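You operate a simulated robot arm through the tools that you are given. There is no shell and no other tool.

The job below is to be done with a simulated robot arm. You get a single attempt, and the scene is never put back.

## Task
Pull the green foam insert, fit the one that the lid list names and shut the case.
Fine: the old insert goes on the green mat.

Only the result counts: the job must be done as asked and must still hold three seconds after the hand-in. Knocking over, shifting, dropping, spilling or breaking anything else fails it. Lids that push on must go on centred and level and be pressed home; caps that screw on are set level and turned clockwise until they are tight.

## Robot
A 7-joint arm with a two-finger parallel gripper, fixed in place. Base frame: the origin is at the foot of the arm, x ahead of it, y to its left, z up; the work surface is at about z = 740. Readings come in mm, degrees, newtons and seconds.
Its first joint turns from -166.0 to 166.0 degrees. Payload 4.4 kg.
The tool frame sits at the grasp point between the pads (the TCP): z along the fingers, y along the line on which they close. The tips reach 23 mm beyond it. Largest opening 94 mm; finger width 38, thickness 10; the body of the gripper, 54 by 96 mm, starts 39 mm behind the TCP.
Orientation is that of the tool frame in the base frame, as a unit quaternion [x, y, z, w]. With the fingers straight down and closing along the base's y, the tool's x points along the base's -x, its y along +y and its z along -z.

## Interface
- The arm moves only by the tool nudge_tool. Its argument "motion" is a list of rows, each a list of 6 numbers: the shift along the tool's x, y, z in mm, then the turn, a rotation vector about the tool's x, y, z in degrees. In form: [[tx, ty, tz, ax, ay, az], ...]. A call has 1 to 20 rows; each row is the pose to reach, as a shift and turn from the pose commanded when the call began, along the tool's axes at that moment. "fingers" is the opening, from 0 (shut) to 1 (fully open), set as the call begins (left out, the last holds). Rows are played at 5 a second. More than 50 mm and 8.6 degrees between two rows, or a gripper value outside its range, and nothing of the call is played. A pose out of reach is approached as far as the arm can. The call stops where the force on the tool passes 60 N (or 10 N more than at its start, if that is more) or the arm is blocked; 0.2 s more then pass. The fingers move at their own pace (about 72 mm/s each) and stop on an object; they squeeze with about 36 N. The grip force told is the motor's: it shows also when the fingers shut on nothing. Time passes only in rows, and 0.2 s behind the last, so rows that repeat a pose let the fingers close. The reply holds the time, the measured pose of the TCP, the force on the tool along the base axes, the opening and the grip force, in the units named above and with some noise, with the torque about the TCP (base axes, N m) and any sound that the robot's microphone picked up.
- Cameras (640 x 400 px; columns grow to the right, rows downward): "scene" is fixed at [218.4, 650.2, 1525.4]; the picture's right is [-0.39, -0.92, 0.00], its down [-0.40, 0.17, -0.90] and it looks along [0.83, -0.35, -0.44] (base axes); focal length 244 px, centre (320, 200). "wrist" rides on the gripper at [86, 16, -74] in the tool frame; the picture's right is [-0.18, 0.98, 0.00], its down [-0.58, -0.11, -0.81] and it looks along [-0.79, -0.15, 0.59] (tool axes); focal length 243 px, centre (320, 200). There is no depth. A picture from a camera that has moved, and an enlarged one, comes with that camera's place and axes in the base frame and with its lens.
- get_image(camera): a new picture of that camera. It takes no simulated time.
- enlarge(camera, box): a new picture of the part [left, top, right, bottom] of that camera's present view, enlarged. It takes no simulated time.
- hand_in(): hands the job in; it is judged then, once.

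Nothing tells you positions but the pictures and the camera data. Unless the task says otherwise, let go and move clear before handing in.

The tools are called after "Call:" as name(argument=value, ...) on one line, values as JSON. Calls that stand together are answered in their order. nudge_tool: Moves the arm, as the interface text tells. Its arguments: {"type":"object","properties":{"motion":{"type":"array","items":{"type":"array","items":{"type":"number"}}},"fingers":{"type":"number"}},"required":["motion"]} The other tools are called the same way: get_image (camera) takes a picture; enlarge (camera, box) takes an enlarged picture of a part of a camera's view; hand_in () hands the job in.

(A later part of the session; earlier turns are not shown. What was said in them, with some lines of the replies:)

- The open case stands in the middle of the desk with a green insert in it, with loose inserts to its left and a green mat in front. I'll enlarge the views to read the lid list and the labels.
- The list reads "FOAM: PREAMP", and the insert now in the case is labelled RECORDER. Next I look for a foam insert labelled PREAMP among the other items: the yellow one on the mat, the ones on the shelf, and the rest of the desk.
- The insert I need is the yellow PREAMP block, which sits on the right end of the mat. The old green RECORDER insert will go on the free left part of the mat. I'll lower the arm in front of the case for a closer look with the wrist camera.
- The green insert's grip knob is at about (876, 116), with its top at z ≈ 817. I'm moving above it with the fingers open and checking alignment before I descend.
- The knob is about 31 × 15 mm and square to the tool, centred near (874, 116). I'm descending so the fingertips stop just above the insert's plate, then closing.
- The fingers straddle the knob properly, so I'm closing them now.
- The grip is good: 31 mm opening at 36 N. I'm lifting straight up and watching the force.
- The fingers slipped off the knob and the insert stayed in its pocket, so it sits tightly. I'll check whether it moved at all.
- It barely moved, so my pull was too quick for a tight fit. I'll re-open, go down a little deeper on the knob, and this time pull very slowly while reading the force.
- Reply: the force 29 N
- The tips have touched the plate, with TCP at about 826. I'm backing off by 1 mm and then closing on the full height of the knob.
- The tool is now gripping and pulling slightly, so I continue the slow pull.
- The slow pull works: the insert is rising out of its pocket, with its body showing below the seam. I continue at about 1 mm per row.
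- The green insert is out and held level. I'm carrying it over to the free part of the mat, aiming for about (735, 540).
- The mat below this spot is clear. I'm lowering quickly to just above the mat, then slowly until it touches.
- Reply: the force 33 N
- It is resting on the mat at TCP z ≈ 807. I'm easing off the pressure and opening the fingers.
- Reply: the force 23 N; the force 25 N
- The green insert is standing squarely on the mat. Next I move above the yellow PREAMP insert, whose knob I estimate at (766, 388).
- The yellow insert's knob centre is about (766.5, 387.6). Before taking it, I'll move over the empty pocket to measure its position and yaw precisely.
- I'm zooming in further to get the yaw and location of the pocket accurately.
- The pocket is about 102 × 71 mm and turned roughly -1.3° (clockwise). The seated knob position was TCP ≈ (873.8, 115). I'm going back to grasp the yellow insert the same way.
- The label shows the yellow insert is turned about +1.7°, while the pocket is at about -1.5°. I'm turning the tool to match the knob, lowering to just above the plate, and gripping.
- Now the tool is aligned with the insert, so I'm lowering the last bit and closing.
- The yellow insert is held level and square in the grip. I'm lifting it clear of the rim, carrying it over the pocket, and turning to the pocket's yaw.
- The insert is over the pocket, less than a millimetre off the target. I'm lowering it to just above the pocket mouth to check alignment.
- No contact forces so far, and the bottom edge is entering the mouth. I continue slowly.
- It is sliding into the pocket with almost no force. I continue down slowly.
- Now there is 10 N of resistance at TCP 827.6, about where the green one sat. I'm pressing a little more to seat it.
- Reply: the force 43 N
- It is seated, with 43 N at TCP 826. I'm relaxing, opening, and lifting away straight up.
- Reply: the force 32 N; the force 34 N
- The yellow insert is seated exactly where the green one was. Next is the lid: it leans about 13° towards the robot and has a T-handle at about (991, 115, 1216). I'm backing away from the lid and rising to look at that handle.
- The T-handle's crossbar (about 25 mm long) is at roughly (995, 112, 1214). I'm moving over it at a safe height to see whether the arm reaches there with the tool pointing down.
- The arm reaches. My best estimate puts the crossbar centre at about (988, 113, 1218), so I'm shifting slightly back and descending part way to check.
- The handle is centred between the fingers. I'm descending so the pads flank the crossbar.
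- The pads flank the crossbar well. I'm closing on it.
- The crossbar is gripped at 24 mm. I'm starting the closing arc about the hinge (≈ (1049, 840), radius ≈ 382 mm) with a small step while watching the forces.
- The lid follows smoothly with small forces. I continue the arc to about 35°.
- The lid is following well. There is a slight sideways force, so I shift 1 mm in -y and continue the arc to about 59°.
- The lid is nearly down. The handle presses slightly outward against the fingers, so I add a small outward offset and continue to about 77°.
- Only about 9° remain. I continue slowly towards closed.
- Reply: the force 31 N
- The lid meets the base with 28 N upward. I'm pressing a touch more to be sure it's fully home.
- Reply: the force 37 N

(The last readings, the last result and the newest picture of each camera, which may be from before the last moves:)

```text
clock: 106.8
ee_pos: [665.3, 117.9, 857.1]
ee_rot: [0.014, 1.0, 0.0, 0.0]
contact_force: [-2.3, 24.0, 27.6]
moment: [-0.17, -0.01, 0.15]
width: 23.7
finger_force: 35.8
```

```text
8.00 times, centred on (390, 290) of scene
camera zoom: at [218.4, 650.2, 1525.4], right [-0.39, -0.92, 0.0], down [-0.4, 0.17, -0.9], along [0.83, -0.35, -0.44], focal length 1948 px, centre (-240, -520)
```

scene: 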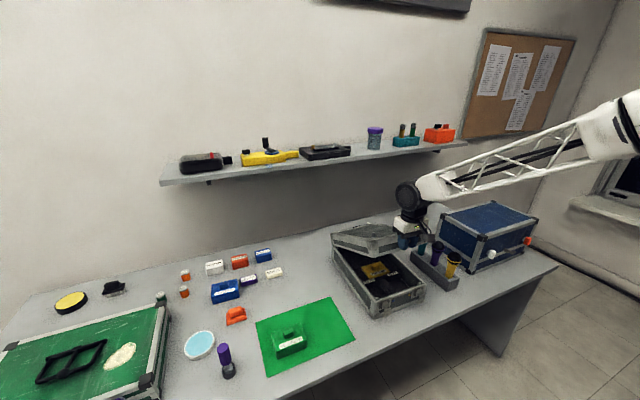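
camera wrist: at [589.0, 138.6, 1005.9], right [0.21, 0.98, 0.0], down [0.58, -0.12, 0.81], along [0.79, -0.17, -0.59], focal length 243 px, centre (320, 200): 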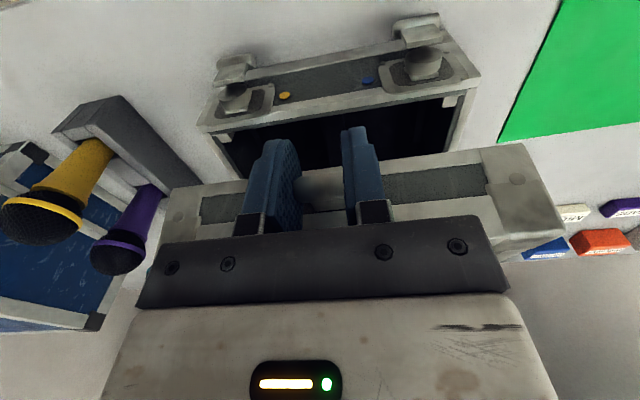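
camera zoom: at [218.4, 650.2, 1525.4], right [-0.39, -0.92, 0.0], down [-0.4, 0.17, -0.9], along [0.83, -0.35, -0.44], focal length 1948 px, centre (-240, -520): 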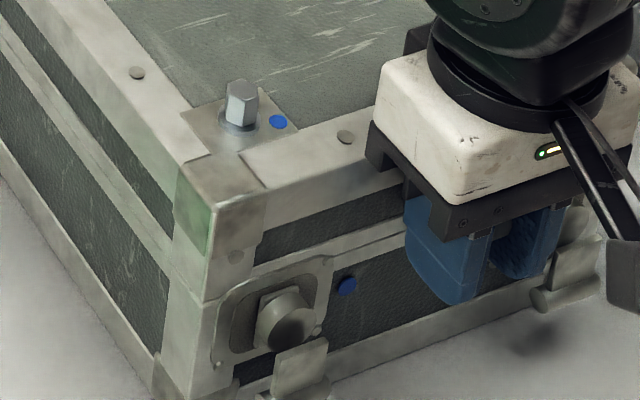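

The case is closed with the lid flush on the base. I'm relaxing the grip loads, opening the fingers, and lifting clear.

Call:
nudge_tool(motion=[[0, 0.8, -0.8, 0, 0, 0], [0, 0.8, -0.8, 0, 0, 0]])

Call:
nudge_tool(motion=[[0, 0, 0, 0, 0, 0], [0, 0, 0, 0, 0, 0], [0, 0, 0, 0, 0, 0], [0, 0, 0, 0, 0, 0]], fingers=0.5)

Call:
nudge_tool(motion=[[0, 0, -5, 0, 0, 0], [0, 0, -15, 0, 0, 0], [0, 0, -30, 0, 0, 0], [0, 0, -50, 0, 0, 0], [10, 0, -80, 0, 0, 0], [20, 0, -115, 0, 0, 0], [30, 0, -150, 0, 0, 0], [40, 0, -185, 0, 0, 0], [40, 0, -185, 0, 0, 0]])

Call:
get_image(camera="scene")

Call:
get_image(camera="wrist")

Call:
enlarge(camera="scene", box=[320, 220, 448, 320])

```text
clock: 107.4
ee_pos: [664.6, 118.5, 856.8]
ee_rot: [0.015, 1.0, 0.0, 0.0]
contact_force: [10.5, 2.3, 10.0]
moment: [-0.11, -0.63, 0.11]
width: 23.5
finger_force: 36.4
```

```text
clock: 108.4
ee_pos: [664.7, 120.1, 858.8]
ee_rot: [0.014, 1.0, -0.001, 0.0]
contact_force: [0.1, 0.3, 0.1]
moment: [0.0, -0.05, 0.02]
width: 47.1
finger_force: 0.1
```

```text
clock: 110.4
ee_pos: [626.5, 118.2, 1042.9]
ee_rot: [0.014, 1.0, 0.0, -0.001]
contact_force: [-0.4, -1.0, 0.0]
moment: [-0.01, -0.03, 0.02]
width: 46.8
finger_force: 0.0
```

```text
taken
```

scene: 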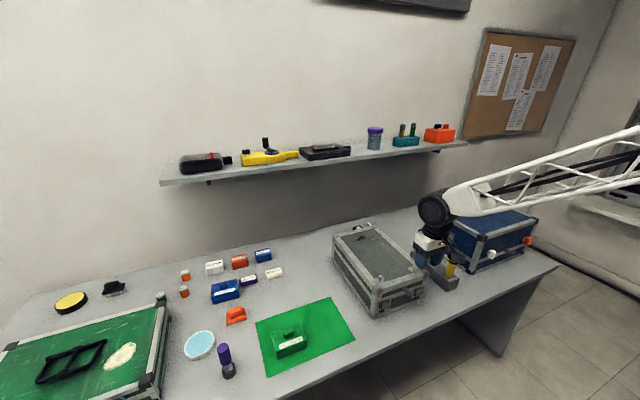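

```text
taken
camera wrist: at [540.3, 138.0, 1117.1], right [0.21, 0.98, 0.0], down [0.58, -0.12, 0.81], along [0.79, -0.17, -0.59], focal length 243 px, centre (320, 200)
```

wrist: 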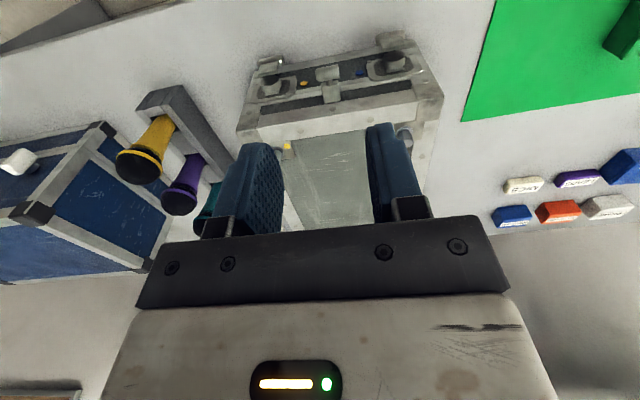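

```text
4.00 times, centred on (384, 270) of scene
camera zoom: at [218.4, 650.2, 1525.4], right [-0.39, -0.92, 0.0], down [-0.4, 0.17, -0.9], along [0.83, -0.35, -0.44], focal length 974 px, centre (64, -80)
```

zoom: 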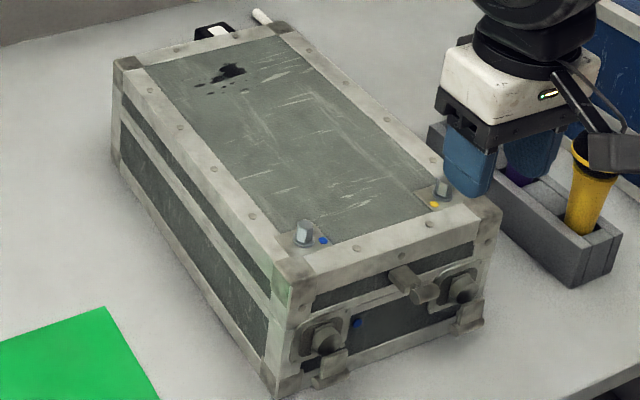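

The lid is closed and the T-handle is free. I'm looking closely at the front edge, the latches and the two studs on the lid to judge whether anything remains.

Call:
enlarge(camera="wrist", box=[230, 30, 454, 170])

Call:
enlarge(camera="scene", box=[370, 260, 450, 320])

Call:
enlarge(camera="scene", box=[375, 265, 415, 290])

Call:
enlarge(camera="scene", box=[378, 290, 434, 325])

```text
2.86 times, centred on (342, 100) of wrist
camera zoom: at [540.3, 138.0, 1117.1], right [0.21, 0.98, 0.0], down [0.58, -0.12, 0.81], along [0.79, -0.17, -0.59], focal length 693 px, centre (257, 486)
```

zoom: 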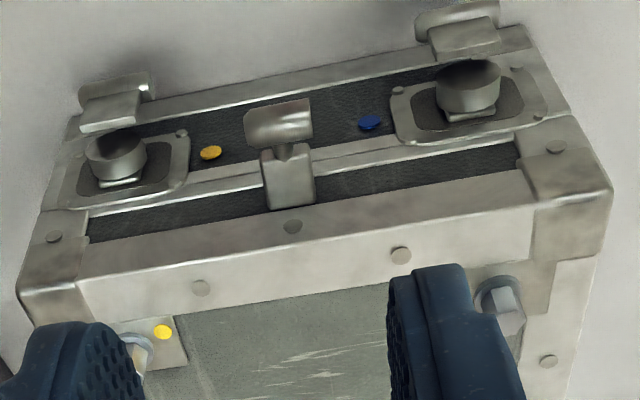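

```text
6.67 times, centred on (410, 290) of scene
camera zoom: at [218.4, 650.2, 1525.4], right [-0.39, -0.92, 0.0], down [-0.4, 0.17, -0.9], along [0.83, -0.35, -0.44], focal length 1623 px, centre (-280, -400)
```

zoom: 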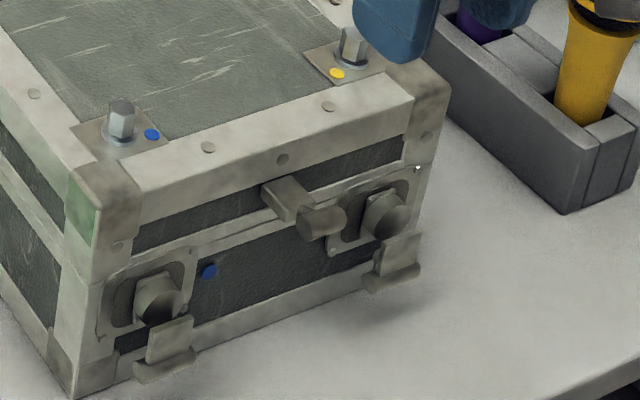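

```text
16.00 times, centred on (395, 278) of scene
camera zoom: at [218.4, 650.2, 1525.4], right [-0.39, -0.92, 0.0], down [-0.4, 0.17, -0.9], along [0.83, -0.35, -0.44], focal length 3895 px, centre (-880, -1040)
```

zoom: 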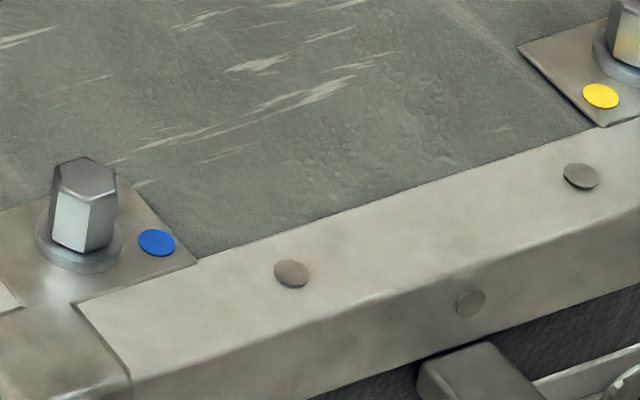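

```text
11.43 times, centred on (406, 308) of scene
camera zoom: at [218.4, 650.2, 1525.4], right [-0.39, -0.92, 0.0], down [-0.4, 0.17, -0.9], along [0.83, -0.35, -0.44], focal length 2782 px, centre (-663, -1029)
```

zoom: 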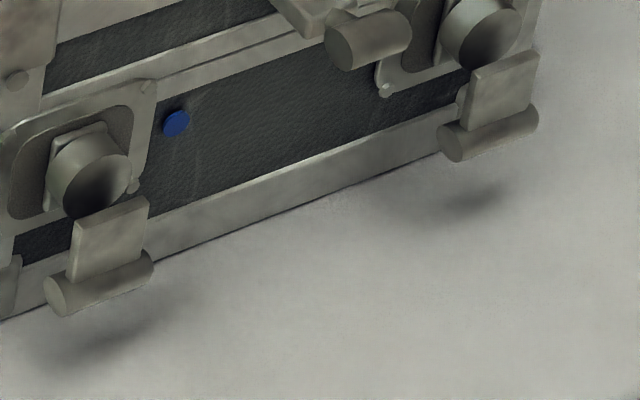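

Call:
enlarge(camera="scene", box=[362, 275, 418, 310])

Call:
enlarge(camera="scene", box=[328, 230, 384, 312])

Call:
enlarge(camera="scene", box=[250, 285, 362, 385])

Call:
enlarge(camera="scene", box=[160, 230, 320, 330])

```text
11.43 times, centred on (390, 292) of scene
camera zoom: at [218.4, 650.2, 1525.4], right [-0.39, -0.92, 0.0], down [-0.4, 0.17, -0.9], along [0.83, -0.35, -0.44], focal length 2782 px, centre (-480, -857)
```

zoom: 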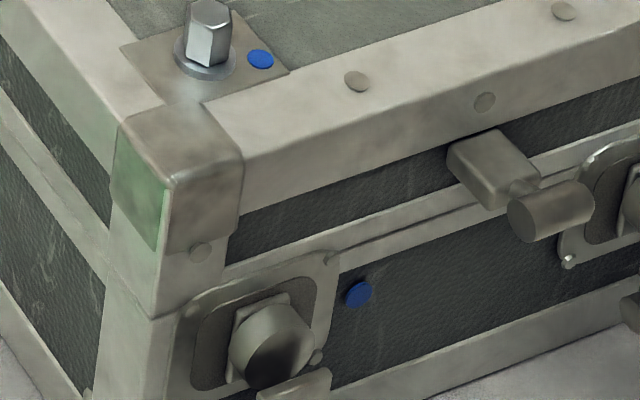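

```text
4.88 times, centred on (356, 271) of scene
camera zoom: at [218.4, 650.2, 1525.4], right [-0.39, -0.92, 0.0], down [-0.4, 0.17, -0.9], along [0.83, -0.35, -0.44], focal length 1188 px, centre (144, -146)
```

zoom: 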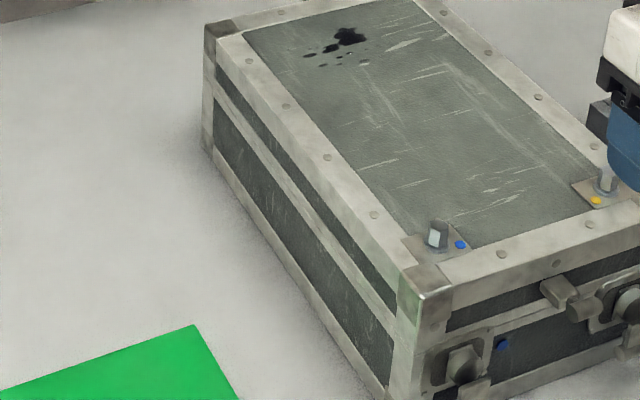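

```text
4.00 times, centred on (306, 335) of scene
camera zoom: at [218.4, 650.2, 1525.4], right [-0.39, -0.92, 0.0], down [-0.4, 0.17, -0.9], along [0.83, -0.35, -0.44], focal length 974 px, centre (376, -340)
```

zoom: 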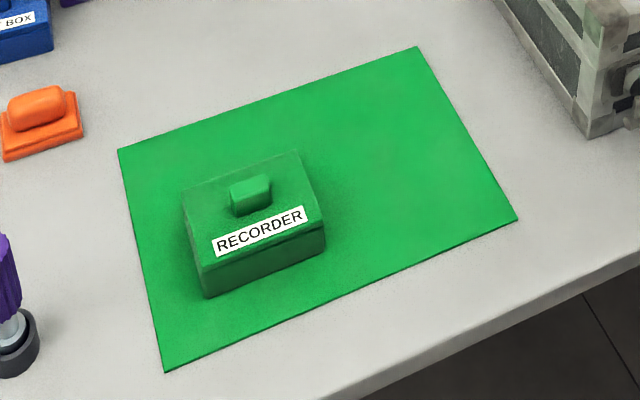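

```text
4.00 times, centred on (240, 280) of scene
camera zoom: at [218.4, 650.2, 1525.4], right [-0.39, -0.92, 0.0], down [-0.4, 0.17, -0.9], along [0.83, -0.35, -0.44], focal length 974 px, centre (640, -120)
```

zoom: 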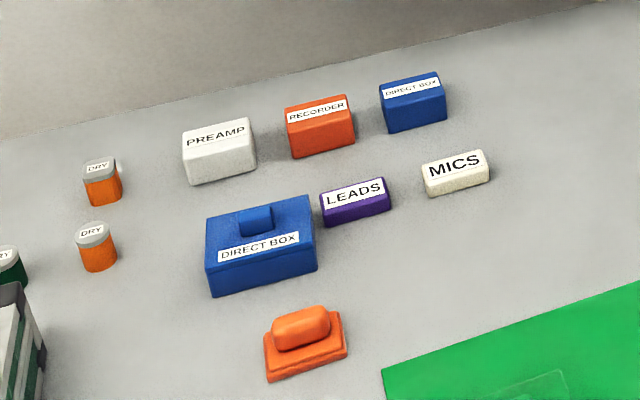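

Call:
enlarge(camera="scene", box=[388, 286, 412, 301])

Call:
enlarge(camera="scene", box=[326, 236, 358, 266])

Call:
enlarge(camera="scene", box=[362, 280, 386, 310])

```text
16.00 times, centred on (400, 294) of scene
camera zoom: at [218.4, 650.2, 1525.4], right [-0.39, -0.92, 0.0], down [-0.4, 0.17, -0.9], along [0.83, -0.35, -0.44], focal length 3895 px, centre (-960, -1296)
```

zoom: 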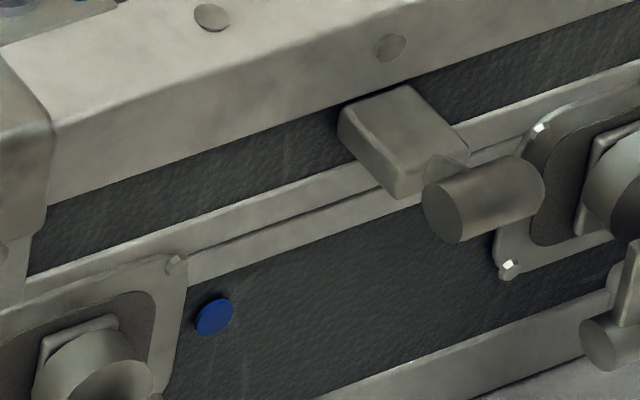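

```text
13.33 times, centred on (342, 251) of scene
camera zoom: at [218.4, 650.2, 1525.4], right [-0.39, -0.92, 0.0], down [-0.4, 0.17, -0.9], along [0.83, -0.35, -0.44], focal length 3246 px, centre (27, -480)
```

zoom: 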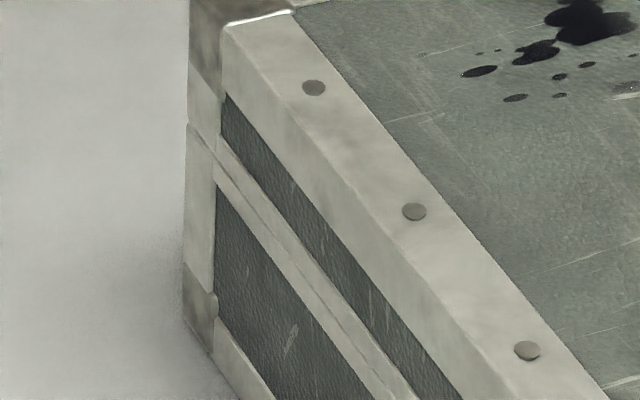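

```text
13.33 times, centred on (374, 295) of scene
camera zoom: at [218.4, 650.2, 1525.4], right [-0.39, -0.92, 0.0], down [-0.4, 0.17, -0.9], along [0.83, -0.35, -0.44], focal length 3246 px, centre (-400, -1067)
```

zoom: 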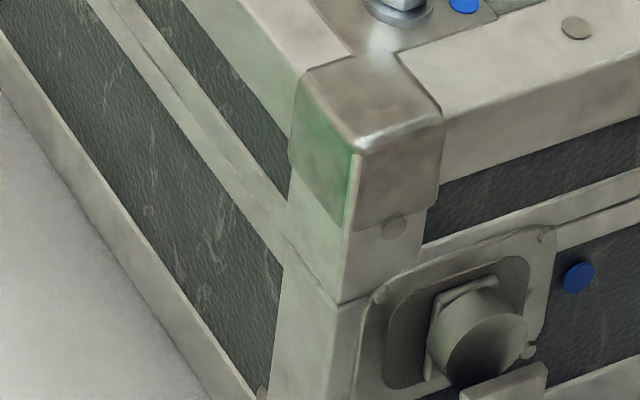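

The case is flush all round with the yellow PREAMP insert seated inside, and the green RECORDER insert stands on the mat. Nothing else looks disturbed and the arm is clear, so I'm handing in.

One judgement call: the two front latches hang as they did at the start. I left them alone because the task asks only to shut the case.

Call:
hand_in()

```text
The job is handed in.
```

The job is handed in; I don't have the judge's result.

- **Old insert:** the green RECORDER insert is out of the case and standing on the green mat. My first pull was too quick and slipped off the knob, so I pulled it out slowly on the second try.
- **New insert:** the lid list says "FOAM: PREAMP", so I fitted the yellow PREAMP insert. It sits at the same height and position the green one did.
- **Case:** the lid is down and flush all round. I let go of its handle and moved the arm clear.

I left the two front latches as I found them, since you asked only for the case to be shut. If "shut" was meant to include latching, that part is not done.

I saw nothing else knocked or shifted in the last pictures.
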